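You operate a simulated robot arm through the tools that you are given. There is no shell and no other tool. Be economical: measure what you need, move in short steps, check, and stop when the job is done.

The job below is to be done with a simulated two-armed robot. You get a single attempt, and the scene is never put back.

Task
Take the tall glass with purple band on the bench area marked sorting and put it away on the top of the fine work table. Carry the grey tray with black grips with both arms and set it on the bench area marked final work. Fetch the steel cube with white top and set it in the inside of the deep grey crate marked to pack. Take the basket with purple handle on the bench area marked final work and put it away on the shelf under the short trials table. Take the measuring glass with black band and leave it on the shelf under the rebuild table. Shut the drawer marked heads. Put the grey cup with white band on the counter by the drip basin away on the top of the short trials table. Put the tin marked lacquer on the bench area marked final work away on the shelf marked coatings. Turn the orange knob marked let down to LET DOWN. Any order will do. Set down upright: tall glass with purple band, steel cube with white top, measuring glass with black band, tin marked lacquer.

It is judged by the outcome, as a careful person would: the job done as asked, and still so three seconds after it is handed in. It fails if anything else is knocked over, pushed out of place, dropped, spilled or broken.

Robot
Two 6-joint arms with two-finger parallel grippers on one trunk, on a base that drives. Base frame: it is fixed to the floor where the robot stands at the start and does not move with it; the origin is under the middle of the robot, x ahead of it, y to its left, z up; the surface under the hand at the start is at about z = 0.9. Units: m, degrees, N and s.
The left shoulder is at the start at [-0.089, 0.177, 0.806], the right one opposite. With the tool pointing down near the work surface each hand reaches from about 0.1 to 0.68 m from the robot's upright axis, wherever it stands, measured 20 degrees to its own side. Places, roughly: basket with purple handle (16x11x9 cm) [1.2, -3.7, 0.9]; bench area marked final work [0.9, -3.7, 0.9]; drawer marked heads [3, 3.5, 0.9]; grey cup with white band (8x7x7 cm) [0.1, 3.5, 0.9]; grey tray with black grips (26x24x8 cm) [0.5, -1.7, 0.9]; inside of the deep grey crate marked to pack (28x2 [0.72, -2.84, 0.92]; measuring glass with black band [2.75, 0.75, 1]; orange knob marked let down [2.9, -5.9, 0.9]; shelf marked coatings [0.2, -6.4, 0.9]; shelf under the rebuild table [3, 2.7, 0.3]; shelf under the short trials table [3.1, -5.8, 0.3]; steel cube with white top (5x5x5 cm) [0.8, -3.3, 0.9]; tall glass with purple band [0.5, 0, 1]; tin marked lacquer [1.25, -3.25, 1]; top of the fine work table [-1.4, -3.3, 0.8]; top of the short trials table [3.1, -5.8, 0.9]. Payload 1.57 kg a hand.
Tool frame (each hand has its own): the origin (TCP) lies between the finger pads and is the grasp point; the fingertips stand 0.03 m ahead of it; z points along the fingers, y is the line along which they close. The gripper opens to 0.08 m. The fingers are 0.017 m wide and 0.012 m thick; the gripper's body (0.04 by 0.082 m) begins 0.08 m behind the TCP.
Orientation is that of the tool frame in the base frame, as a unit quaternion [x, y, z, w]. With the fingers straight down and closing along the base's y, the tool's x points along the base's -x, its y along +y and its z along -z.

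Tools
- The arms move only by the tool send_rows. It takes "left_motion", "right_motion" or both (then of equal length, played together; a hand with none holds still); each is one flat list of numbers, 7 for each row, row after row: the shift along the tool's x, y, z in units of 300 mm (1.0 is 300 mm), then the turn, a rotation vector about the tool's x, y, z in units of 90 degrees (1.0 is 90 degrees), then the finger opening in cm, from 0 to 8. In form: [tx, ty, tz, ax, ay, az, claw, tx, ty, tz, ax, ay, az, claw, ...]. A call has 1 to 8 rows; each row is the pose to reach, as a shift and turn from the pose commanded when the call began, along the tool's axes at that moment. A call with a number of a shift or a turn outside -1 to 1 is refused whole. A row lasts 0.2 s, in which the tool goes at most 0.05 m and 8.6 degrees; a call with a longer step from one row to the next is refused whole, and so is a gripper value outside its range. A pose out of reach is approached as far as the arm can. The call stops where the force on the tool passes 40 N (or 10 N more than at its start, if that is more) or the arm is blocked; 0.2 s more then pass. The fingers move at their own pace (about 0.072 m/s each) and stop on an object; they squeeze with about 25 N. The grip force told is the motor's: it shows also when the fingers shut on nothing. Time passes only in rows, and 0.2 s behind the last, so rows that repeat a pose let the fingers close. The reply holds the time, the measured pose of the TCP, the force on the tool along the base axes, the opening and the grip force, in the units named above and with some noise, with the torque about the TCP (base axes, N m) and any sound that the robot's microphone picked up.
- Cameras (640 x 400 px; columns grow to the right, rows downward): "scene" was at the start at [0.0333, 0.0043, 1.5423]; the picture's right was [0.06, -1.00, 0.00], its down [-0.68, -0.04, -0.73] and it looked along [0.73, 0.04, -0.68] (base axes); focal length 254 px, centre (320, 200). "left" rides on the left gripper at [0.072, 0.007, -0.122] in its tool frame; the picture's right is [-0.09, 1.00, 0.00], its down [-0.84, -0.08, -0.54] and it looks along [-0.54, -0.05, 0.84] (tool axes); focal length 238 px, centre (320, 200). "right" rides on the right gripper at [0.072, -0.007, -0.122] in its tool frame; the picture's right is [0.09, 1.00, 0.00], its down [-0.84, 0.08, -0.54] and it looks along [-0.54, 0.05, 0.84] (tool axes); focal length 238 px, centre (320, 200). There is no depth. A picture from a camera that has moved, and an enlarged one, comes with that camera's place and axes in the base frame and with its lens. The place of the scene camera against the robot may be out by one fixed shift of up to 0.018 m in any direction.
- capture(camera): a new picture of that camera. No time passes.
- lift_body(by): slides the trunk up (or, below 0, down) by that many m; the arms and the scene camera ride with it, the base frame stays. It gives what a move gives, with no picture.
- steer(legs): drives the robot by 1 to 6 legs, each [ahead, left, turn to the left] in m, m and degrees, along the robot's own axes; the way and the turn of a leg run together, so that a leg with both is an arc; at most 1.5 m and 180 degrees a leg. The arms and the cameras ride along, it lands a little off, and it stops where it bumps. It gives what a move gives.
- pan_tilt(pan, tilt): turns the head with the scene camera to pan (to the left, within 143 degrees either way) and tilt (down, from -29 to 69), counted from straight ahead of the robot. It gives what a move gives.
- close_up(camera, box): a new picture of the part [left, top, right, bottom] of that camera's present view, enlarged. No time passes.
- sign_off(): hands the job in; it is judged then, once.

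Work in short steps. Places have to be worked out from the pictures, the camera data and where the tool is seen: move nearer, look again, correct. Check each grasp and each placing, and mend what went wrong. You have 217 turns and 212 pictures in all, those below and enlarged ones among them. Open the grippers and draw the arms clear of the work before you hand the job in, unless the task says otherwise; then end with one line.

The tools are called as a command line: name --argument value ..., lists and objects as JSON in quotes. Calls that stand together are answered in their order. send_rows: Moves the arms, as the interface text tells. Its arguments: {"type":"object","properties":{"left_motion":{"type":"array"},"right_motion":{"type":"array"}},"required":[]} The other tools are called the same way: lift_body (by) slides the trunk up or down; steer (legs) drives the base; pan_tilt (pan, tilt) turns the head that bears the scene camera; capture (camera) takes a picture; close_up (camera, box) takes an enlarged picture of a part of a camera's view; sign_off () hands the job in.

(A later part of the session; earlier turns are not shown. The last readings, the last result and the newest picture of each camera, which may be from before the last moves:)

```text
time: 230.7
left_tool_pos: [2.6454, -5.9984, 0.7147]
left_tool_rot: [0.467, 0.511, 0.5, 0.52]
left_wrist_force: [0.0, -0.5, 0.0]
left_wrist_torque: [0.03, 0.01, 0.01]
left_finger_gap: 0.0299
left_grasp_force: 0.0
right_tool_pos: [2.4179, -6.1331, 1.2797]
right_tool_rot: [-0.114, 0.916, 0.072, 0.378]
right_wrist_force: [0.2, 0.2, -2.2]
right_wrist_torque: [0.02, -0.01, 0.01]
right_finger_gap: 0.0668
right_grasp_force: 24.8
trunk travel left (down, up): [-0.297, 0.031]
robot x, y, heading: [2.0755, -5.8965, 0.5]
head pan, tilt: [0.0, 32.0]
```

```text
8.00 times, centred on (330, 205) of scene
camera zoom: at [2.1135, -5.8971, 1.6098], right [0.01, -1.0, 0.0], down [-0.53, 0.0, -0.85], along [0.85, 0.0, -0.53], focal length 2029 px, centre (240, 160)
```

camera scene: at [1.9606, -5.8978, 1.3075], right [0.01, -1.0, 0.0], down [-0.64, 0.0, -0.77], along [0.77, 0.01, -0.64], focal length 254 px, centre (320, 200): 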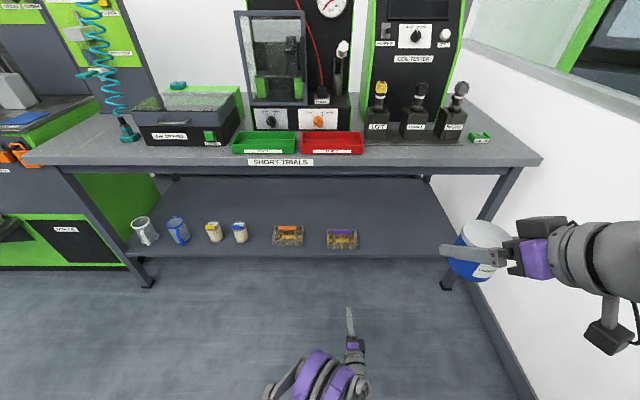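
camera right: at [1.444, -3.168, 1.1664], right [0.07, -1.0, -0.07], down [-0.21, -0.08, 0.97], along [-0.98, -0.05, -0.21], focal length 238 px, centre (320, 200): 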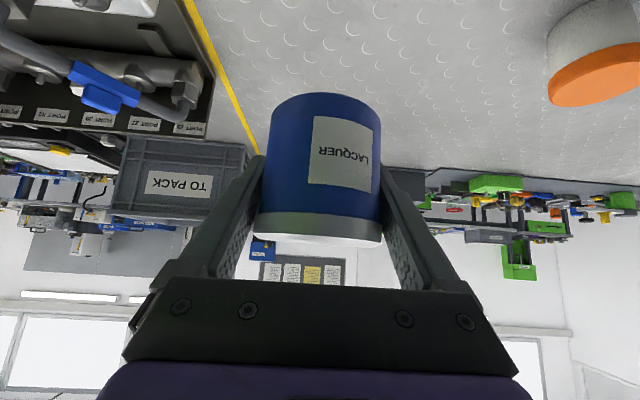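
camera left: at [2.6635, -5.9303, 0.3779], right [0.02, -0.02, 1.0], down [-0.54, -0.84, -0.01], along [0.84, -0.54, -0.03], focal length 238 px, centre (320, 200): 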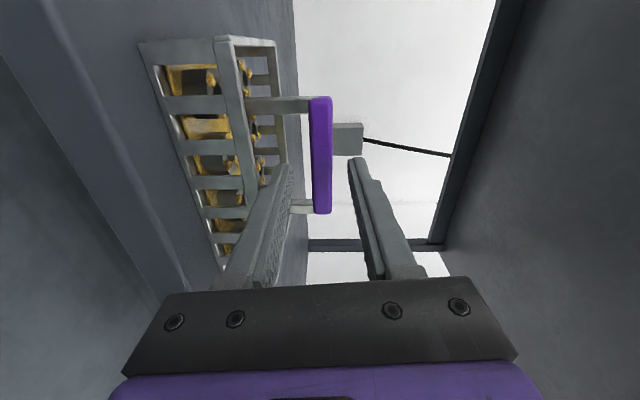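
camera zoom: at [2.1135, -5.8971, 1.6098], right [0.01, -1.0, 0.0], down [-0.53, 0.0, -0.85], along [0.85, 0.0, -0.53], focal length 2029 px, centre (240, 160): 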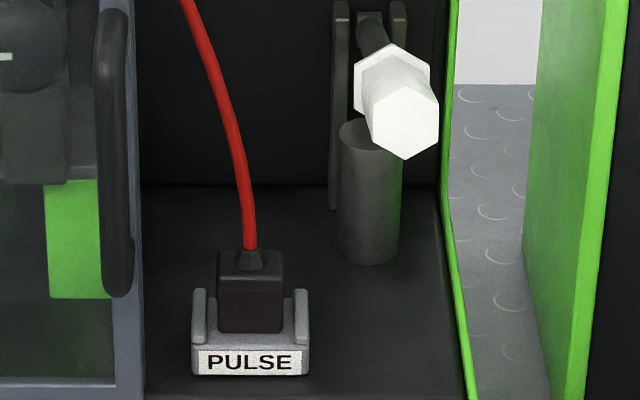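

close_up --camera "scene" --box '[290, 225, 370, 275]'

```text
8.00 times, centred on (330, 250) of scene
camera zoom: at [2.1135, -5.8971, 1.6098], right [0.01, -1.0, 0.0], down [-0.53, 0.0, -0.85], along [0.85, 0.0, -0.53], focal length 2029 px, centre (240, -200)
```

zoom: 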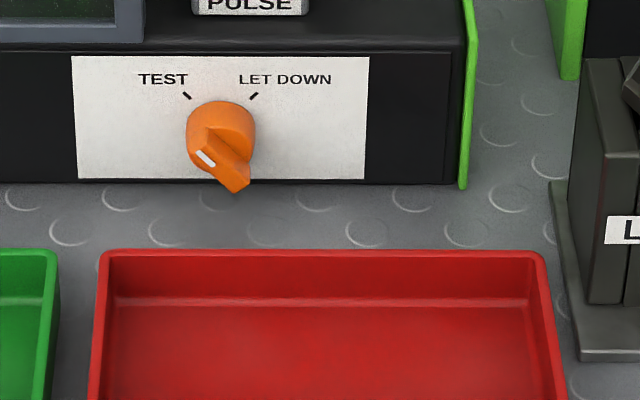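

Pointer (white mark) is at TEST (upper-left); it must turn clockwise to LET DOWN. I'll push the bar's top end rightward with closed fingers pointing down. First back off, raise the left hand and turn it downwards.

steer --legs '[[-0.2, 0, 0]]'

send_rows --left_motion '[0, 0.12, 0, 0.08, 0, 0, 0, 0, 0.24, 0, 0.16, 0, 0, 0, 0, 0.36, 0, 0.25, 0, 0, 0, 0, 0.48, 0, 0.34, 0, 0, 0, 0, 0.6, 0, 0.43, 0, 0, 0, 0, 0.72, 0, 0.52, 0, 0, 0, 0, 0.84, 0, 0.61, 0, 0, 0, 0, 0.97, 0, 0.7, 0, 0, 0]'

send_rows --left_motion '[0, 0, 0, 0.08, 0, 0, 0, 0, 0, 0, 0.16, 0, 0, 0, 0, 0, 0, 0.25, 0, 0, 0, 0, 0, 0, 0.32, 0, 0, 0]'

capture --camera "scene"

```text
time: 232.3
left_tool_pos: [2.4455, -5.9987, 0.7141]
left_tool_rot: [0.468, 0.511, 0.5, 0.52]
left_wrist_force: [-0.5, 0.1, -0.2]
left_wrist_torque: [-0.01, 0.02, 0.0]
left_finger_gap: 0.0303
left_grasp_force: 0.0
right_tool_pos: [2.2191, -6.1352, 1.2801]
right_tool_rot: [-0.114, 0.915, 0.072, 0.379]
right_wrist_force: [-0.3, -0.4, -2.0]
right_wrist_torque: [0.01, -0.04, -0.01]
right_finger_gap: 0.0672
right_grasp_force: 25.1
trunk travel left (down, up): [-0.297, 0.031]
robot x, y, heading: [1.8742, -5.9008, 0.3]
head pan, tilt: [0.0, 32.0]
```

```text
time: 234.1
left_tool_pos: [2.2861, -6.1224, 0.9726]
left_tool_rot: [0.476, 0.748, 0.256, 0.386]
left_wrist_force: [-0.3, -1.7, 0.4]
left_wrist_torque: [0.01, -0.03, 0.02]
left_finger_gap: 0.0
left_grasp_force: 20.9
left hand out of reach, approached as far as the arm can: row 2, 3, 4, 5, 6, 7, 8
right_tool_pos: [2.2142, -6.1355, 1.2815]
right_tool_rot: [-0.114, 0.915, 0.072, 0.38]
right_wrist_force: [-0.4, 0.0, -1.4]
right_wrist_torque: [0.02, -0.03, 0.0]
right_finger_gap: 0.0667
right_grasp_force: 24.9
trunk travel left (down, up): [-0.297, 0.031]
robot x, y, heading: [1.8733, -5.8929, 0.2]
head pan, tilt: [0.0, 32.0]
```

```text
time: 235.1
left_tool_pos: [2.2039, -6.1737, 0.9857]
left_tool_rot: [0.497, 0.804, 0.112, 0.306]
left_wrist_force: [-0.4, -0.8, 0.4]
left_wrist_torque: [-0.02, 0.0, 0.02]
left_finger_gap: 0.0
left_grasp_force: 20.8
left hand out of reach, approached as far as the arm can: row 1, 2, 3, 4
right_tool_pos: [2.2196, -6.1335, 1.2807]
right_tool_rot: [-0.115, 0.915, 0.072, 0.379]
right_wrist_force: [0.6, 0.2, -1.5]
right_wrist_torque: [0.03, -0.03, -0.03]
right_finger_gap: 0.0668
right_grasp_force: 24.6
trunk travel left (down, up): [-0.297, 0.031]
robot x, y, heading: [1.8778, -5.8973, 0.2]
head pan, tilt: [0.0, 32.0]
```

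```text
129 pictures are left
camera scene: at [1.9143, -5.8981, 1.6098], right [0.0, -1.0, 0.0], down [-0.53, 0.0, -0.85], along [0.85, 0.0, -0.53], focal length 254 px, centre (320, 200)
```

scene: 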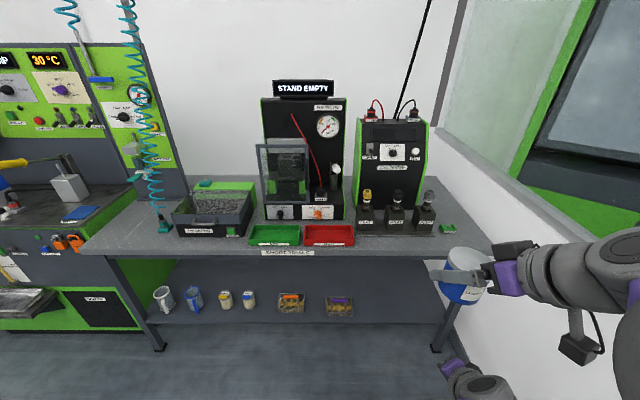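

The left hand wandered toward the right side at a joint limit. Bring it back to its own side first.

send_rows --left_motion '[0.098, 0.124, 0.003, 0, 0, 0, 0, 0.196, 0.248, 0.006, 0, 0, 0, 0, 0.294, 0.372, 0.01, 0, 0, 0, 0, 0.392, 0.496, 0.013, 0, 0, 0, 0, 0.49, 0.62, 0.016, 0, 0, 0, 0, 0.588, 0.744, 0.02, 0, 0, 0, 0, 0.686, 0.868, 0.023, 0, 0, 0, 0, 0.784, 0.99, 0.026, 0, 0, 0, 0]'

```text
time: 236.9
left_tool_pos: [2.1942, -5.99, 1.0455]
left_tool_rot: [0.443, 0.82, 0.14, 0.333]
left_wrist_force: [0.2, -0.6, -0.6]
left_wrist_torque: [0.02, 0.02, -0.03]
left_finger_gap: 0.0
left_grasp_force: 20.8
left hand out of reach, approached as far as the arm can: row 1, 2, 3, 4, 5, 6, 7, 8
right_tool_pos: [2.2185, -6.1334, 1.2798]
right_tool_rot: [-0.115, 0.915, 0.073, 0.379]
right_wrist_force: [-0.3, 0.7, -2.1]
right_wrist_torque: [0.0, 0.0, -0.02]
right_finger_gap: 0.0666
right_grasp_force: 25.1
trunk travel left (down, up): [-0.297, 0.031]
robot x, y, heading: [1.8763, -5.8988, 0.3]
head pan, tilt: [0.0, 32.0]
```

Now unwind the left wrist toward the nominal straight-down orientation.

send_rows --left_motion '[0, 0, 0, 0.0225, 0.0535, -0.0712, 0, 0, 0, 0, 0.045, 0.107, -0.1424, 0, 0, 0, 0, 0.0675, 0.1605, -0.2136, 0, 0, 0, 0, 0.09, 0.214, -0.2848, 0, 0, 0, 0, 0.1125, 0.2675, -0.356, 0, 0, 0, 0, 0.135, 0.321, -0.4272, 0, 0, 0, 0, 0.1575, 0.3745, -0.4984, 0, 0, 0, 0, 0.18, 0.428, -0.5696, 0]'

pan_tilt --pan 0 --tilt 55

capture --camera "scene"

```text
time: 238.7
left_tool_pos: [2.1834, -5.9992, 1.0484]
left_tool_rot: [0.023, 0.995, 0.061, 0.075]
left_wrist_force: [1.0, -0.6, -0.4]
left_wrist_torque: [-0.02, 0.01, 0.01]
left_finger_gap: 0.0001
left_grasp_force: 21.2
left hand out of reach, approached as far as the arm can: row 7, 8
right_tool_pos: [2.2191, -6.1333, 1.2804]
right_tool_rot: [-0.114, 0.916, 0.072, 0.378]
right_wrist_force: [-0.1, -0.4, -1.8]
right_wrist_torque: [0.0, -0.02, 0.01]
right_finger_gap: 0.0665
right_grasp_force: 25.1
trunk travel left (down, up): [-0.297, 0.031]
robot x, y, heading: [1.8769, -5.8959, 0.3]
head pan, tilt: [0.0, 32.0]
```

```text
time: 239.6
left_tool_pos: [2.1846, -5.9988, 1.048]
left_tool_rot: [0.026, 0.995, 0.061, 0.075]
left_wrist_force: [-0.6, 0.3, -0.7]
left_wrist_torque: [0.02, 0.0, 0.02]
left_finger_gap: 0.0
left_grasp_force: 20.9
right_tool_pos: [2.2184, -6.1336, 1.2795]
right_tool_rot: [-0.114, 0.915, 0.072, 0.38]
right_wrist_force: [0.1, 0.3, -1.7]
right_wrist_torque: [0.01, 0.02, 0.0]
right_finger_gap: 0.0668
right_grasp_force: 24.5
trunk travel left (down, up): [-0.297, 0.031]
robot x, y, heading: [1.8777, -5.8956, 0.2]
head pan, tilt: [0.0, 55.0]
```

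```text
128 pictures are left
camera scene: at [1.8971, -5.8982, 1.577], right [0.0, -1.0, 0.0], down [-0.82, 0.0, -0.57], along [0.57, 0.0, -0.82], focal length 254 px, centre (320, 200)
```

scene: 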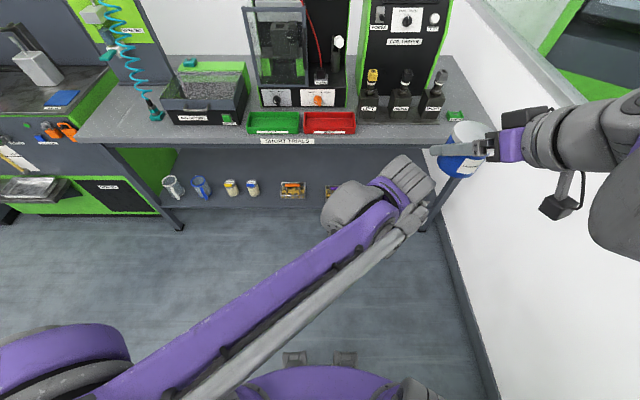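

Nearly nominal now. Move the left hand to its own side and ahead, correcting residual tilt.

send_rows --left_motion '[-0.06, 0.12, 0, 0.03, 0.04, -0.015, 0, -0.12, 0.24, 0, 0.078, 0.0955, -0.033, 0, -0.18, 0.36, 0, 0.078, 0.0955, -0.033, 0, -0.24, 0.48, 0, 0.078, 0.0955, -0.033, 0, -0.3, 0.6, 0, 0.078, 0.0955, -0.033, 0, -0.4, 0.72, 0, 0.078, 0.0955, -0.033, 0]'

```text
time: 241.0
left_tool_pos: [2.3047, -5.8152, 1.0937]
left_tool_rot: [-0.001, 0.993, 0.112, 0.042]
left_wrist_force: [0.0, -0.3, 0.6]
left_wrist_torque: [0.01, 0.07, -0.01]
left_finger_gap: 0.0001
left_grasp_force: 21.4
left hand out of reach, approached as far as the arm can: row 1, 2, 3, 4, 5, 6
right_tool_pos: [2.2204, -6.1342, 1.2784]
right_tool_rot: [-0.115, 0.916, 0.073, 0.377]
right_wrist_force: [-0.2, -0.4, -2.4]
right_wrist_torque: [0.01, 0.02, -0.01]
right_finger_gap: 0.0669
right_grasp_force: 24.9
trunk travel left (down, up): [-0.297, 0.031]
robot x, y, heading: [1.874, -5.8989, 0.3]
head pan, tilt: [0.0, 55.0]
```

send_rows --left_motion '[0, 0.1, -0.05, 0.07, 0.03, 0, 0, 0, 0.2, -0.1, 0.143, 0.053, 0, 0, 0, 0.3, -0.15, 0.143, 0.053, 0, 0, 0, 0.4, -0.2, 0.143, 0.053, 0, 0, 0, 0.4, -0.2, 0.143, 0.053, 0, 0]'

capture --camera "scene"

```text
time: 242.2
left_tool_pos: [2.2955, -5.7159, 1.1788]
left_tool_rot: [0.014, 0.991, 0.131, 0.019]
left_wrist_force: [-0.2, -0.2, -0.7]
left_wrist_torque: [0.01, -0.02, 0.01]
left_finger_gap: 0.0
left_grasp_force: 21.3
left hand out of reach, approached as far as the arm can: row 1, 2, 3, 4, 5
right_tool_pos: [2.2184, -6.134, 1.2803]
right_tool_rot: [-0.115, 0.915, 0.073, 0.38]
right_wrist_force: [-0.7, -1.6, -1.9]
right_wrist_torque: [0.0, 0.0, -0.02]
right_finger_gap: 0.0671
right_grasp_force: 24.9
trunk travel left (down, up): [-0.297, 0.031]
robot x, y, heading: [1.8795, -5.8987, 0.3]
head pan, tilt: [0.0, 55.0]
```

```text
127 pictures are left
camera scene: at [1.897, -5.8986, 1.5769], right [0.0, -1.0, 0.0], down [-0.82, 0.0, -0.57], along [0.57, 0.0, -0.82], focal length 254 px, centre (320, 200)
```

scene: 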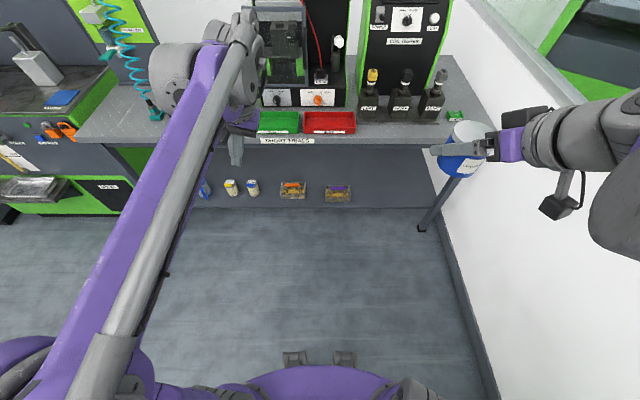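

send_rows --left_motion '[0, 0, 0, 0.05, -0.06, 0, 0, 0, 0, 0, 0.1, -0.12, 0, 0, 0, 0, 0, 0.15, -0.18, 0, 0, 0, 0, 0, 0.167, -0.26, 0, 0, 0, 0, 0, 0.167, -0.26, 0, 0]'

```text
time: 243.4
left_tool_pos: [2.2916, -5.7482, 1.1795]
left_tool_rot: [0.067, 0.967, 0.087, 0.23]
left_wrist_force: [0.0, 0.3, 0.5]
left_wrist_torque: [-0.02, -0.01, -0.01]
left_finger_gap: 0.0003
left_grasp_force: 21.7
left hand out of reach, approached as far as the arm can: row 1, 2, 3, 4, 5
right_tool_pos: [2.2201, -6.1342, 1.2801]
right_tool_rot: [-0.115, 0.915, 0.071, 0.379]
right_wrist_force: [1.2, 0.3, -2.3]
right_wrist_torque: [0.01, 0.0, 0.02]
right_finger_gap: 0.0668
right_grasp_force: 25.2
trunk travel left (down, up): [-0.297, 0.031]
robot x, y, heading: [1.875, -5.8987, 0.5]
head pan, tilt: [0.0, 55.0]
```

Some wrist joint sits at a limit. I test by rolling about the tool axis in one direction and see how the pose responds.

send_rows --left_motion '[0, 0, -0.05, 0, 0, 0.08, 0, 0, 0, -0.1, 0, 0, 0.16, 0, 0, 0, -0.1, 0, 0, 0.24, 0, 0, 0, -0.1, 0, 0, 0.32, 0, 0, 0, -0.1, 0, 0, 0.32, 0]'

```text
time: 244.6
left_tool_pos: [2.2109, -5.8665, 1.2136]
left_tool_rot: [0.303, 0.92, 0.144, 0.203]
left_wrist_force: [0.6, -0.1, 0.9]
left_wrist_torque: [0.0, 0.0, 0.0]
left_finger_gap: 0.0
left_grasp_force: 22.2
left hand out of reach, approached as far as the arm can: row 1, 2, 3, 4, 5
right_tool_pos: [2.2184, -6.1346, 1.2791]
right_tool_rot: [-0.115, 0.916, 0.072, 0.378]
right_wrist_force: [-1.2, 0.2, -1.6]
right_wrist_torque: [-0.02, -0.02, 0.05]
right_finger_gap: 0.0668
right_grasp_force: 24.8
trunk travel left (down, up): [-0.297, 0.031]
robot x, y, heading: [1.8738, -5.8972, 0.3]
head pan, tilt: [0.0, 55.0]
```

Rolling showed the left tool-roll joint is at its end stop (wrist flipped). I relax it for now and park the left hand; the knob can be done later with the right hand when I return with the cup. Next: tin to the coatings shelf.

send_rows --left_motion '[0, 0, 0, 0, 0, -0.09, 0, 0, 0.05, 0, 0, 0, -0.18, 0, 0, 0.1, 0, 0, 0, -0.27, 0, 0, 0.2, 0, 0, 0, -0.36, 0, 0, 0.3, 0, 0, 0, -0.45, 0, 0, 0.4, 0, 0, 0, -0.54, 0, 0, 0.5, 0, 0, 0, -0.63, 0, 0, 0.5, 0, 0, 0, -0.72, 0]'

steer --legs '[[-0.1, 0, 0], [0, 0.35, 0], [-1.4, 0, 0], [0, 0, -89]]'

pan_tilt --pan 0 --tilt 30

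capture --camera "scene"

```text
time: 246.4
left_tool_pos: [2.2873, -5.7508, 1.272]
left_tool_rot: [-0.236, 0.94, 0.012, 0.246]
left_wrist_force: [-0.2, -0.5, -0.5]
left_wrist_torque: [-0.03, 0.01, -0.01]
left_finger_gap: 0.0
left_grasp_force: 21.3
right_tool_pos: [2.2186, -6.1339, 1.2799]
right_tool_rot: [-0.115, 0.915, 0.073, 0.379]
right_wrist_force: [-0.3, 0.4, -1.9]
right_wrist_torque: [0.04, 0.0, 0.01]
right_finger_gap: 0.0668
right_grasp_force: 24.9
trunk travel left (down, up): [-0.297, 0.031]
robot x, y, heading: [1.8793, -5.8936, 0.1]
head pan, tilt: [0.0, 55.0]
```

```text
time: 261.2
left_tool_pos: [0.5225, -5.969, 1.2715]
left_tool_rot: [0.488, 0.838, -0.163, 0.185]
left_wrist_force: [0.4, 0.0, -0.8]
left_wrist_torque: [0.0, -0.05, 0.01]
left_finger_gap: 0.0
left_grasp_force: 21.4
right_tool_pos: [0.1386, -5.9118, 1.28]
right_tool_rot: [0.556, 0.736, -0.212, 0.322]
right_wrist_force: [-0.3, 0.7, -1.3]
right_wrist_torque: [-0.02, 0.02, 0.01]
right_finger_gap: 0.0669
right_grasp_force: 24.8
trunk travel left (down, up): [-0.297, 0.031]
robot x, y, heading: [0.3612, -5.5658, -87.9]
head pan, tilt: [0.0, 55.0]
```

```text
time: 262.1
left_tool_pos: [0.5216, -5.9681, 1.2719]
left_tool_rot: [0.488, 0.838, -0.163, 0.184]
left_wrist_force: [0.7, -0.5, 0.3]
left_wrist_torque: [0.02, 0.0, 0.01]
left_finger_gap: 0.0
left_grasp_force: 21.1
right_tool_pos: [0.1381, -5.9122, 1.2793]
right_tool_rot: [0.556, 0.736, -0.213, 0.323]
right_wrist_force: [0.2, -0.5, -1.7]
right_wrist_torque: [-0.01, 0.02, -0.03]
right_finger_gap: 0.0666
right_grasp_force: 24.9
trunk travel left (down, up): [-0.297, 0.031]
robot x, y, heading: [0.3631, -5.5613, -88.4]
head pan, tilt: [0.0, 30.0]
```

```text
126 pictures are left
camera scene: at [0.357, -5.6119, 1.6129], right [-1.0, -0.03, 0.0], down [-0.02, 0.5, -0.87], along [0.03, -0.87, -0.5], focal length 254 px, centre (320, 200)
```

scene: 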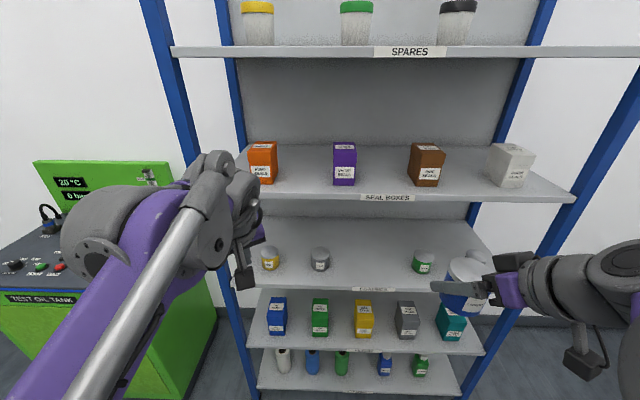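

close_up --camera "scene" --box '[230, 190, 510, 365]'

close_up --camera "scene" --box '[330, 270, 410, 320]'

```text
2.29 times, centred on (370, 278) of scene
camera zoom: at [0.357, -5.6119, 1.6129], right [-1.0, -0.03, 0.0], down [-0.02, 0.5, -0.87], along [0.03, -0.87, -0.5], focal length 580 px, centre (206, 23)
```

zoom: 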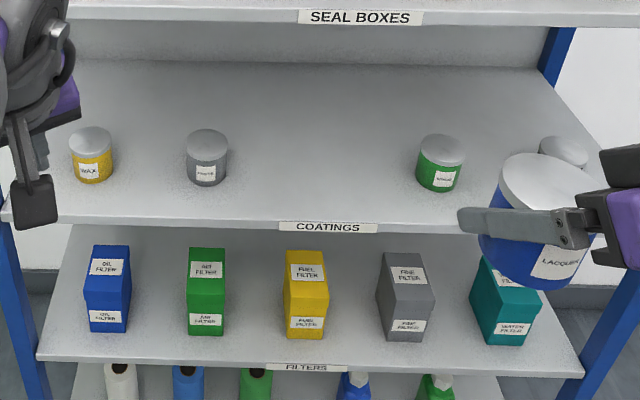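

```text
8.00 times, centred on (370, 295) of scene
camera zoom: at [0.357, -5.6119, 1.6129], right [-1.0, -0.03, 0.0], down [-0.02, 0.5, -0.87], along [0.03, -0.87, -0.5], focal length 2029 px, centre (-80, -560)
```

zoom: 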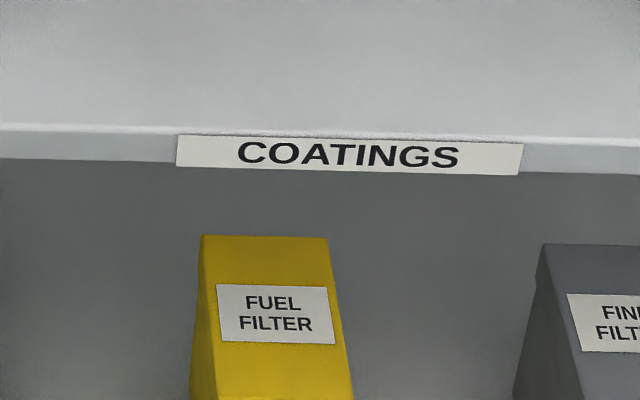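

The COATINGS shelf (z≈0.9) has a clear gap at x≈0.19 between the grey and green tins. I retract the left hand and lower the tin in front of the shelf.

send_rows --left_motion '[0.076, 0.047, -0.045, 0, 0, 0, 0, 0.152, 0.094, -0.09, 0, 0, 0, 0, 0.228, 0.141, -0.136, 0, 0, 0, 0, 0.303, 0.188, -0.181, 0, 0, 0, 0, 0.379, 0.235, -0.226, 0, 0, 0, 0, 0.455, 0.283, -0.272, 0, 0, 0, 0]' --right_motion '[0.105, 0.007, 0.1, 0, 0, 0, 5, 0.21, 0.014, 0.2, 0, 0, 0, 5, 0.315, 0.021, 0.3, 0, 0, 0, 5, 0.42, 0.028, 0.4, 0, 0, 0, 5, 0.525, 0.035, 0.5, 0, 0, 0, 5, 0.63, 0.042, 0.597, 0, 0, 0, 5]'

capture --camera "right"

capture --camera "scene"

```text
time: 263.5
left_tool_pos: [0.5215, -5.7865, 1.271]
left_tool_rot: [0.488, 0.838, -0.163, 0.184]
left_wrist_force: [0.4, 0.8, -0.3]
left_wrist_torque: [-0.04, 0.01, 0.03]
left_finger_gap: 0.0
left_grasp_force: 21.6
right_tool_pos: [0.1606, -5.8978, 1.0213]
right_tool_rot: [0.556, 0.736, -0.213, 0.322]
right_wrist_force: [0.7, 0.3, -2.2]
right_wrist_torque: [-0.01, 0.0, 0.02]
right_finger_gap: 0.0667
right_grasp_force: 25.3
trunk travel left (down, up): [-0.297, 0.031]
robot x, y, heading: [0.3639, -5.5607, -88.1]
head pan, tilt: [0.0, 30.0]
```

```text
123 pictures are left
camera right: at [0.1131, -5.7688, 1.0557], right [0.94, 0.35, -0.02], down [0.09, -0.18, 0.98], along [0.34, -0.92, -0.2], focal length 238 px, centre (320, 200)
```

right: 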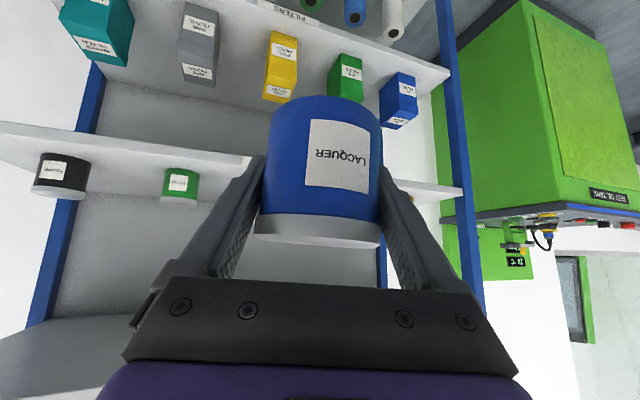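

```text
122 pictures are left
camera scene: at [0.3574, -5.6111, 1.6129], right [-1.0, -0.03, 0.0], down [-0.02, 0.5, -0.87], along [0.03, -0.87, -0.5], focal length 254 px, centre (320, 200)
```

scene: 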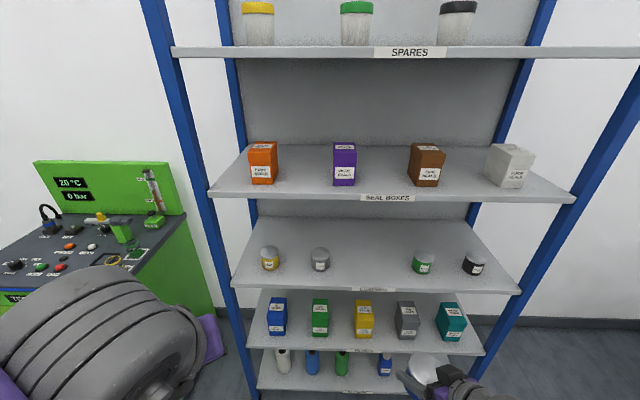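

Drive forward 0.3 m toward the shelf, tin bottom ~8 cm above shelf level.

steer --legs '[[0.3, 0, 0]]'

capture --camera "right"

pan_tilt --pan -10 --tilt 45

capture --camera "scene"

```text
time: 265.6
left_tool_pos: [0.5312, -6.0876, 1.2718]
left_tool_rot: [0.488, 0.838, -0.162, 0.184]
left_wrist_force: [-0.3, -0.4, 0.5]
left_wrist_torque: [0.01, -0.02, -0.04]
left_finger_gap: 0.0
left_grasp_force: 21.6
right_tool_pos: [0.1691, -6.1979, 1.0209]
right_tool_rot: [0.556, 0.736, -0.213, 0.323]
right_wrist_force: [0.2, 0.5, -2.4]
right_wrist_torque: [0.0, 0.03, -0.01]
right_finger_gap: 0.0666
right_grasp_force: 25.2
trunk travel left (down, up): [-0.297, 0.031]
robot x, y, heading: [0.3719, -5.8639, -88.1]
head pan, tilt: [0.0, 30.0]
```

```text
121 pictures are left
camera right: at [0.1218, -6.0681, 1.0559], right [0.94, 0.35, -0.02], down [0.09, -0.18, 0.98], along [0.34, -0.92, -0.2], focal length 238 px, centre (320, 200)
```

right: 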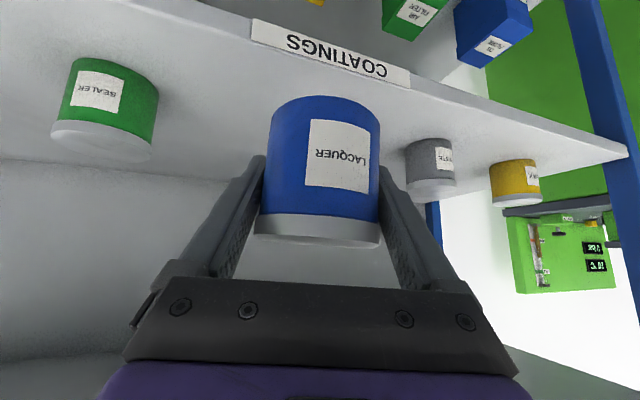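

```text
time: 266.3
left_tool_pos: [0.5313, -6.0882, 1.2716]
left_tool_rot: [0.488, 0.837, -0.163, 0.185]
left_wrist_force: [-0.2, 0.6, 0.6]
left_wrist_torque: [0.04, -0.02, 0.05]
left_finger_gap: 0.0001
left_grasp_force: 21.2
right_tool_pos: [0.1691, -6.1974, 1.0195]
right_tool_rot: [0.557, 0.735, -0.213, 0.322]
right_wrist_force: [-0.7, 0.8, -2.2]
right_wrist_torque: [-0.01, 0.01, -0.03]
right_finger_gap: 0.0663
right_grasp_force: 25.2
trunk travel left (down, up): [-0.297, 0.031]
robot x, y, heading: [0.3721, -5.8599, -88.2]
head pan, tilt: [-10.0, 45.0]
```

```text
120 pictures are left
camera scene: at [0.352, -5.9015, 1.5904], right [-0.99, 0.14, 0.0], down [0.1, 0.7, -0.71], along [-0.1, -0.7, -0.71], focal length 254 px, centre (320, 200)
```

scene: 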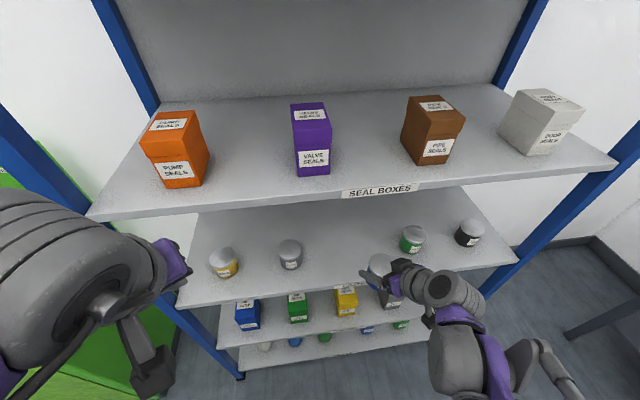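

Extend in over the shelf to (0.19,-6.31), tin bottom ~2 cm above.

send_rows --right_motion '[-0.07, -0.02, 0.1, 0, 0, 0, 5, -0.12, -0.035, 0.23, 0, 0, 0, 5, -0.124, -0.051, 0.34, 0, 0, 0, 5, -0.124, -0.051, 0.408, 0, 0, 0, 5]'

capture --camera "right"

```text
time: 267.3
left_tool_pos: [0.53, -6.0885, 1.2715]
left_tool_rot: [0.488, 0.838, -0.162, 0.184]
left_wrist_force: [0.2, 0.8, 0.3]
left_wrist_torque: [-0.02, 0.03, 0.01]
left_finger_gap: 0.0
left_grasp_force: 21.1
right_tool_pos: [0.1897, -6.3106, 0.9598]
right_tool_rot: [0.557, 0.736, -0.212, 0.321]
right_wrist_force: [-1.3, 0.1, -2.4]
right_wrist_torque: [-0.03, 0.04, 0.01]
right_finger_gap: 0.0669
right_grasp_force: 25.4
trunk travel left (down, up): [-0.297, 0.031]
robot x, y, heading: [0.3734, -5.8611, -88.1]
head pan, tilt: [-10.0, 45.0]
```

```text
119 pictures are left
camera right: at [0.142, -6.1814, 0.9956], right [0.94, 0.35, -0.02], down [0.09, -0.19, 0.98], along [0.34, -0.92, -0.21], focal length 238 px, centre (320, 200)
```

right: 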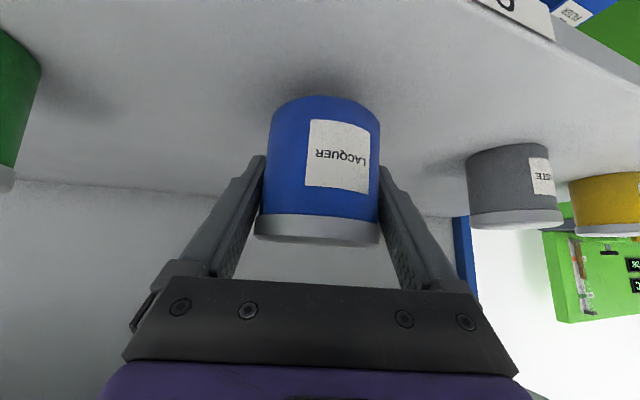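

send_rows --right_motion '[0.012, 0, 0.012, 0, 0, 0, 5, 0.024, 0, 0.024, 0, 0, 0, 5, 0.036, 0, 0.036, 0, 0, 0, 5, 0.043, 0, 0.043, 0, 0, 0, 5]'

```text
time: 268.3
left_tool_pos: [0.5317, -6.0875, 1.2713]
left_tool_rot: [0.488, 0.837, -0.163, 0.184]
left_wrist_force: [0.1, -0.1, -0.2]
left_wrist_torque: [0.02, 0.03, -0.02]
left_finger_gap: 0.0002
left_grasp_force: 21.5
right_tool_pos: [0.1911, -6.3097, 0.9424]
right_tool_rot: [0.557, 0.736, -0.212, 0.321]
right_wrist_force: [0.0, -0.3, -2.6]
right_wrist_torque: [-0.05, 0.03, 0.02]
right_finger_gap: 0.0665
right_grasp_force: 25.2
trunk travel left (down, up): [-0.297, 0.031]
robot x, y, heading: [0.3737, -5.8647, -88.3]
head pan, tilt: [-10.0, 45.0]
```

send_rows --right_motion '[0.007, 0, 0.007, 0, 0, 0, 5, 0.014, 0, 0.014, 0, 0, 0, 5, 0.021, 0, 0.021, 0, 0, 0, 5]'

capture --camera "right"

```text
time: 269.1
left_tool_pos: [0.5322, -6.0862, 1.2714]
left_tool_rot: [0.487, 0.838, -0.163, 0.185]
left_wrist_force: [-0.7, -0.1, 0.0]
left_wrist_torque: [0.01, 0.0, 0.03]
left_finger_gap: 0.0002
left_grasp_force: 21.9
right_tool_pos: [0.1917, -6.3083, 0.9351]
right_tool_rot: [0.556, 0.735, -0.214, 0.322]
right_wrist_force: [2.6, 1.0, 23.0]
right_wrist_torque: [-0.24, 0.57, -0.12]
right_finger_gap: 0.0672
right_grasp_force: 24.9
trunk travel left (down, up): [-0.297, 0.031]
robot x, y, heading: [0.3763, -5.8628, -88.0]
head pan, tilt: [-10.0, 45.0]
```

```text
118 pictures are left
camera right: at [0.1446, -6.1788, 0.9698], right [0.94, 0.35, -0.02], down [0.09, -0.18, 0.98], along [0.34, -0.92, -0.2], focal length 238 px, centre (320, 200)
```

right: 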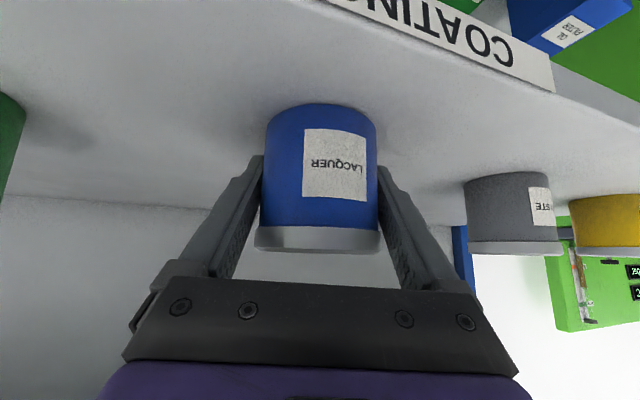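

Touchdown. Release and withdraw along the fingers.

send_rows --right_motion '[-0.004, 0, -0.004, 0, 0, 0, 7, 0, 0, -0.004, 0, 0, 0, 8, 0, 0, -0.004, 0, 0, 0, 8, 0, 0, -0.1, 0, 0, 0, 8, 0, 0, -0.25, 0, 0, 0, 8, 0, 0, -0.4, 0, 0, 0, 8, 0, 0, -0.5, 0, 0, 0, 8]'

capture --camera "right"

```text
time: 270.7
left_tool_pos: [0.5304, -6.0866, 1.2707]
left_tool_rot: [0.488, 0.837, -0.164, 0.184]
left_wrist_force: [0.4, 0.4, 1.3]
left_wrist_torque: [-0.01, 0.0, -0.01]
left_finger_gap: 0.0
left_grasp_force: 21.7
right_tool_pos: [0.156, -6.2079, 1.039]
right_tool_rot: [0.557, 0.736, -0.213, 0.322]
right_wrist_force: [0.3, 0.2, -0.7]
right_wrist_torque: [0.01, -0.02, -0.03]
right_finger_gap: 0.0799
right_grasp_force: 0.0
trunk travel left (down, up): [-0.297, 0.031]
robot x, y, heading: [0.3754, -5.8614, -87.9]
head pan, tilt: [-10.0, 45.0]
```

```text
117 pictures are left
camera right: at [0.1084, -6.0782, 1.0744], right [0.94, 0.35, -0.02], down [0.09, -0.18, 0.98], along [0.34, -0.92, -0.2], focal length 238 px, centre (320, 200)
```

right: 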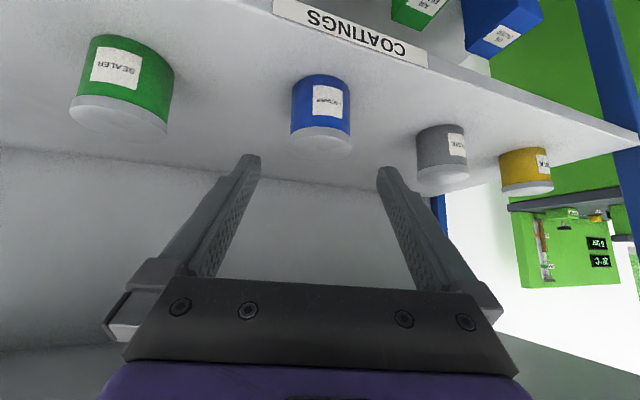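

Lacquer tin stands on COATINGS. Back out, then straighten the right hand.

steer --legs '[[-0.32, 0, 0]]'

send_rows --right_motion '[-0.063, 0, -0.062, 0.0154, 0.083, 0.024, 8, -0.127, 0, -0.125, 0.031, 0.166, 0.048, 8, -0.19, 0, -0.187, 0.046, 0.249, 0.073, 8, -0.253, 0, -0.25, 0.0615, 0.331, 0.097, 8, -0.317, 0, -0.312, 0.077, 0.414, 0.121, 8, -0.38, 0, -0.374, 0.0923, 0.497, 0.145, 8]'

steer --legs '[[0, 0, 88], [1.48, 0, 0], [0, -0.18, 0]]'

pan_tilt --pan 0 --tilt 45

capture --camera "scene"

```text
time: 272.9
left_tool_pos: [0.5215, -5.7695, 1.2708]
left_tool_rot: [0.487, 0.838, -0.163, 0.185]
left_wrist_force: [-1.3, 0.5, 0.0]
left_wrist_torque: [0.0, -0.02, -0.04]
left_finger_gap: 0.0
left_grasp_force: 21.7
right_tool_pos: [0.1456, -5.8928, 1.0387]
right_tool_rot: [0.557, 0.736, -0.213, 0.322]
right_wrist_force: [0.2, 0.1, 0.6]
right_wrist_torque: [-0.01, 0.0, -0.05]
right_finger_gap: 0.08
right_grasp_force: 0.2
trunk travel left (down, up): [-0.297, 0.031]
robot x, y, heading: [0.3623, -5.5436, -88.1]
head pan, tilt: [-10.0, 45.0]
```

```text
time: 274.3
left_tool_pos: [0.5214, -5.7713, 1.272]
left_tool_rot: [0.488, 0.838, -0.163, 0.185]
left_wrist_force: [-0.6, -0.3, 0.0]
left_wrist_torque: [0.03, 0.0, 0.01]
left_finger_gap: 0.0
left_grasp_force: 20.9
right_tool_pos: [0.1394, -5.8945, 1.198]
right_tool_rot: [0.695, 0.719, 0.001, -0.002]
right_wrist_force: [-0.7, 0.4, 0.2]
right_wrist_torque: [0.03, 0.07, -0.03]
right_finger_gap: 0.0799
right_grasp_force: 0.0
trunk travel left (down, up): [-0.297, 0.031]
robot x, y, heading: [0.3603, -5.5467, -88.3]
head pan, tilt: [-10.0, 45.0]
```

```text
time: 287.1
left_tool_pos: [2.0697, -5.5837, 1.2721]
left_tool_rot: [-0.228, 0.942, 0.011, 0.245]
left_wrist_force: [-0.2, 0.1, 0.2]
left_wrist_torque: [0.02, 0.02, -0.01]
left_finger_gap: 0.0001
left_grasp_force: 21.2
right_tool_pos: [2.178, -5.9714, 1.1972]
right_tool_rot: [0.002, 1.0, 0.0, 0.0]
right_wrist_force: [-0.1, 0.4, -0.7]
right_wrist_torque: [-0.01, 0.02, -0.02]
right_finger_gap: 0.08
right_grasp_force: 0.1
trunk travel left (down, up): [-0.297, 0.031]
robot x, y, heading: [1.8372, -5.7316, -0.3]
head pan, tilt: [-10.0, 45.0]
```

```text
time: 287.9
left_tool_pos: [2.07, -5.5829, 1.2724]
left_tool_rot: [-0.227, 0.942, 0.01, 0.246]
left_wrist_force: [0.2, -0.5, 0.5]
left_wrist_torque: [0.02, 0.04, 0.0]
left_finger_gap: 0.0
left_grasp_force: 21.5
right_tool_pos: [2.1788, -5.9709, 1.1981]
right_tool_rot: [0.003, 1.0, 0.0, 0.0]
right_wrist_force: [0.4, 0.2, 0.1]
right_wrist_torque: [0.04, 0.01, -0.02]
right_finger_gap: 0.0798
right_grasp_force: 0.0
trunk travel left (down, up): [-0.297, 0.031]
robot x, y, heading: [1.8376, -5.7314, -0.2]
head pan, tilt: [0.0, 45.0]
```

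```text
116 pictures are left
camera scene: at [1.8688, -5.7322, 1.5904], right [-0.01, -1.0, 0.0], down [-0.71, 0.01, -0.71], along [0.71, -0.01, -0.71], focal length 254 px, centre (320, 200)
```

scene: 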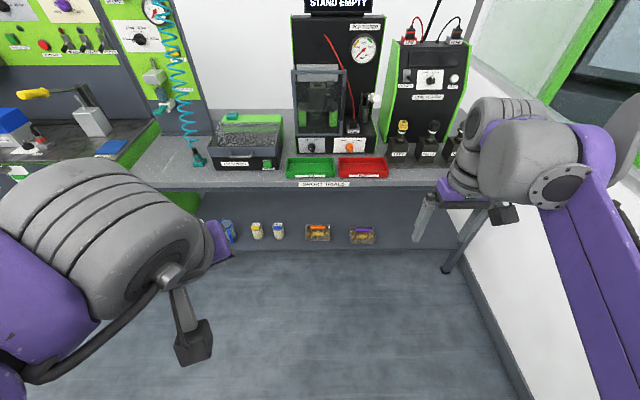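

Drive up to the table and move the right hand over the gap between tray and panel.

steer --legs '[[0.42, 0, 0]]'

send_rows --right_motion '[-0.1, 0.08, 0, 0, 0, 0, 0, -0.2, 0.16, 0, 0, 0, 0, 0, -0.3, 0.24, 0.05, 0, 0, 0, 0, -0.4, 0.32, 0.1, 0, 0, 0, 0, -0.5, 0.37, 0.15, 0, 0, 0, 0]'

capture --camera "right"

capture --camera "scene"

```text
time: 290.5
left_tool_pos: [2.4923, -5.586, 1.2713]
left_tool_rot: [-0.23, 0.942, 0.011, 0.245]
left_wrist_force: [-0.2, 0.5, -0.2]
left_wrist_torque: [-0.01, -0.01, -0.01]
left_finger_gap: 0.0
left_grasp_force: 21.0
right_tool_pos: [2.6027, -5.9731, 1.199]
right_tool_rot: [0.003, 1.0, 0.001, 0.0]
right_wrist_force: [-0.3, 0.6, -0.3]
right_wrist_torque: [0.03, -0.03, -0.04]
right_finger_gap: 0.0801
right_grasp_force: 0.0
trunk travel left (down, up): [-0.297, 0.031]
robot x, y, heading: [2.2623, -5.7369, -0.5]
head pan, tilt: [0.0, 45.0]
```

```text
time: 291.7
left_tool_pos: [2.4939, -5.5858, 1.2715]
left_tool_rot: [-0.229, 0.942, 0.01, 0.245]
left_wrist_force: [-0.6, -0.1, 0.0]
left_wrist_torque: [-0.03, 0.04, -0.03]
left_finger_gap: 0.0001
left_grasp_force: 21.3
right_tool_pos: [2.7542, -5.8633, 1.1524]
right_tool_rot: [0.003, 1.0, 0.001, -0.001]
right_wrist_force: [1.0, 0.3, -0.8]
right_wrist_torque: [0.01, 0.02, 0.01]
right_finger_gap: 0.0
right_grasp_force: 21.5
trunk travel left (down, up): [-0.297, 0.031]
robot x, y, heading: [2.2629, -5.7355, -0.4]
head pan, tilt: [0.0, 45.0]
```

```text
115 pictures are left
camera right: at [2.682, -5.8681, 1.2763], right [-0.09, 1.0, 0.0], down [0.84, 0.07, 0.54], along [0.54, 0.05, -0.84], focal length 238 px, centre (320, 200)
```

right: 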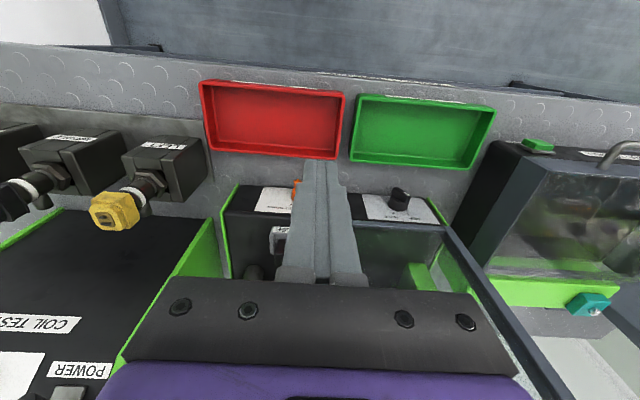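

```text
114 pictures are left
camera scene: at [2.2934, -5.7353, 1.5904], right [-0.01, -1.0, 0.0], down [-0.71, 0.01, -0.71], along [0.71, -0.01, -0.71], focal length 254 px, centre (320, 200)
```

scene: 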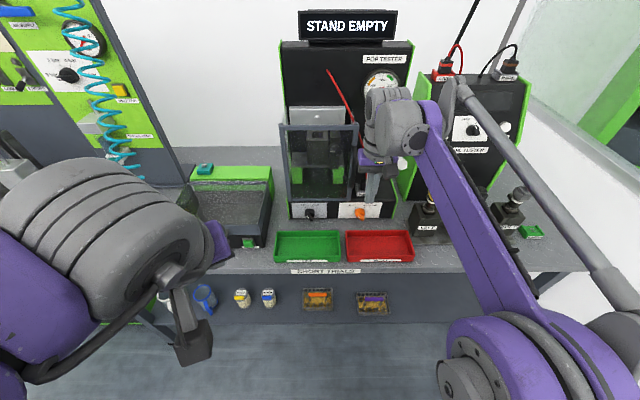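

close_up --camera "right" --box '[240, 160, 360, 235]'

close_up --camera "scene" --box '[320, 185, 400, 235]'

```text
5.33 times, centred on (300, 198) of right
camera zoom: at [2.682, -5.8681, 1.2763], right [-0.09, 1.0, 0.0], down [0.84, 0.07, 0.54], along [0.54, 0.05, -0.84], focal length 1271 px, centre (427, 213)
```

zoom: 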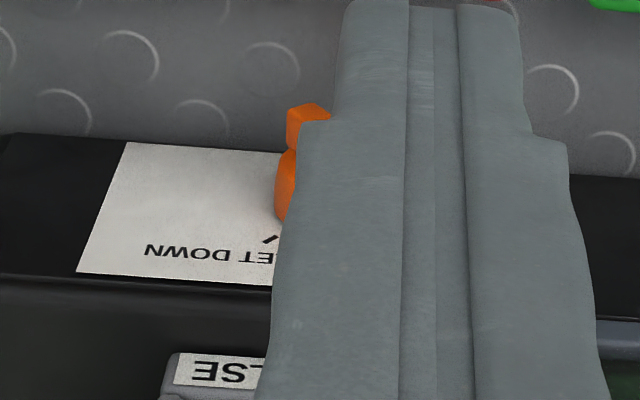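

```text
8.00 times, centred on (360, 210) of scene
camera zoom: at [2.2934, -5.7353, 1.5904], right [-0.01, -1.0, 0.0], down [-0.71, 0.01, -0.71], along [0.71, -0.01, -0.71], focal length 2029 px, centre (0, 120)
```

zoom: 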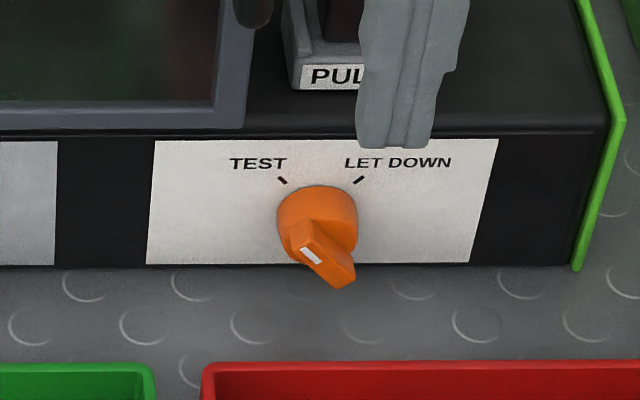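

The bar handle points at TEST; centre about (2.87,-5.88,0.935). I tilt the hand 25° (to stay clear of the door frame) and go to the left of the bar's top end.

send_rows --right_motion '[-0.04, 0.02, 0.06, 0, -0.07, 0, 0, -0.08, 0.04, 0.12, 0, -0.14, 0, 0, -0.12, 0.06, 0.18, 0, -0.21, 0, 0, -0.153, 0.08, 0.24, 0, -0.278, 0, 0]'

capture --camera "right"

close_up --camera "scene" --box '[280, 165, 440, 265]'

```text
time: 292.7
left_tool_pos: [2.4923, -5.586, 1.2716]
left_tool_rot: [-0.229, 0.942, 0.01, 0.245]
left_wrist_force: [-0.1, 0.0, -0.1]
left_wrist_torque: [-0.02, 0.01, 0.03]
left_finger_gap: 0.0002
left_grasp_force: 21.3
right_tool_pos: [2.7982, -5.8381, 1.0822]
right_tool_rot: [0.003, 0.976, 0.0, 0.217]
right_wrist_force: [-0.1, 0.3, -0.7]
right_wrist_torque: [0.02, 0.02, 0.02]
right_finger_gap: 0.0001
right_grasp_force: 21.1
trunk travel left (down, up): [-0.297, 0.031]
robot x, y, heading: [2.2621, -5.7348, -0.6]
head pan, tilt: [0.0, 45.0]
```

```text
111 pictures are left
camera right: at [2.6812, -5.8436, 1.163], right [-0.08, 1.0, -0.04], down [0.53, 0.07, 0.85], along [0.85, 0.05, -0.53], focal length 238 px, centre (320, 200)
```

right: 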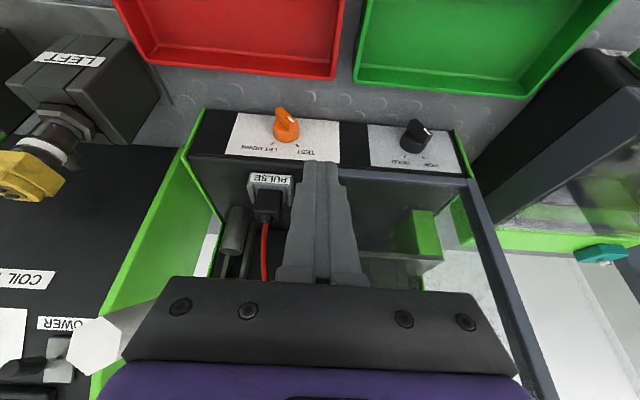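

```text
4.00 times, centred on (360, 215) of scene
camera zoom: at [2.2918, -5.7355, 1.5903], right [-0.01, -1.0, 0.0], down [-0.71, 0.01, -0.71], along [0.71, -0.01, -0.71], focal length 1015 px, centre (160, 140)
```

zoom: 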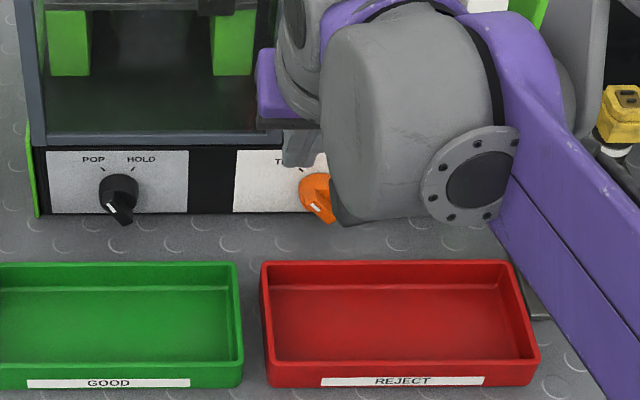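

send_rows --right_motion '[-0.011, 0, 0.136, 0, 0, 0, 0, -0.022, 0, 0.272, 0, 0, 0, 0, -0.034, 0, 0.409, 0, 0, 0, 0]'

capture --camera "right"

close_up --camera "scene" --box '[320, 185, 400, 235]'

```text
time: 293.5
left_tool_pos: [2.4933, -5.5876, 1.2714]
left_tool_rot: [-0.229, 0.942, 0.011, 0.246]
left_wrist_force: [0.2, -0.1, -0.4]
left_wrist_torque: [0.0, 0.01, -0.01]
left_finger_gap: 0.0002
left_grasp_force: 21.0
right_tool_pos: [2.8594, -5.8387, 0.9726]
right_tool_rot: [0.002, 0.976, 0.0, 0.217]
right_wrist_force: [0.5, -0.1, 0.0]
right_wrist_torque: [-0.01, -0.01, 0.0]
right_finger_gap: 0.0
right_grasp_force: 20.9
trunk travel left (down, up): [-0.297, 0.031]
robot x, y, heading: [2.2598, -5.7352, -0.4]
head pan, tilt: [0.0, 45.0]
```

```text
109 pictures are left
camera right: at [2.7426, -5.8441, 1.0548], right [-0.08, 1.0, -0.04], down [0.53, 0.07, 0.84], along [0.84, 0.05, -0.53], focal length 238 px, centre (320, 200)
```

right: 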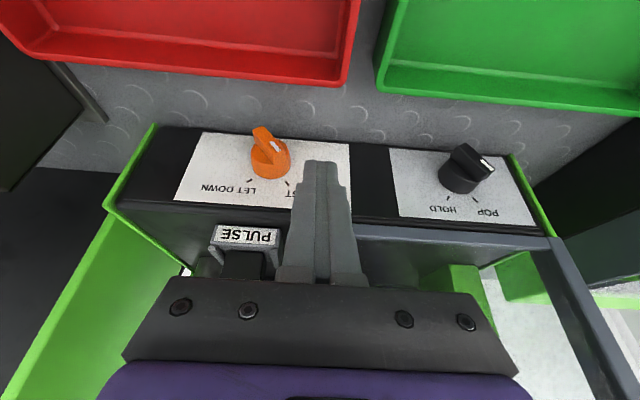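

```text
8.00 times, centred on (360, 210) of scene
camera zoom: at [2.2933, -5.7356, 1.5903], right [-0.01, -1.0, 0.0], down [-0.71, 0.01, -0.71], along [0.71, -0.01, -0.71], focal length 2029 px, centre (0, 120)
```

zoom: 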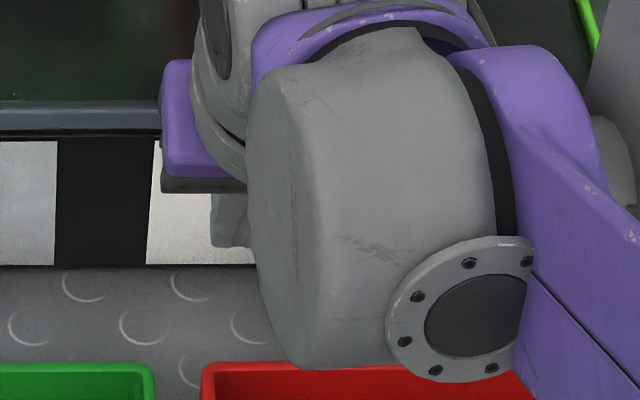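

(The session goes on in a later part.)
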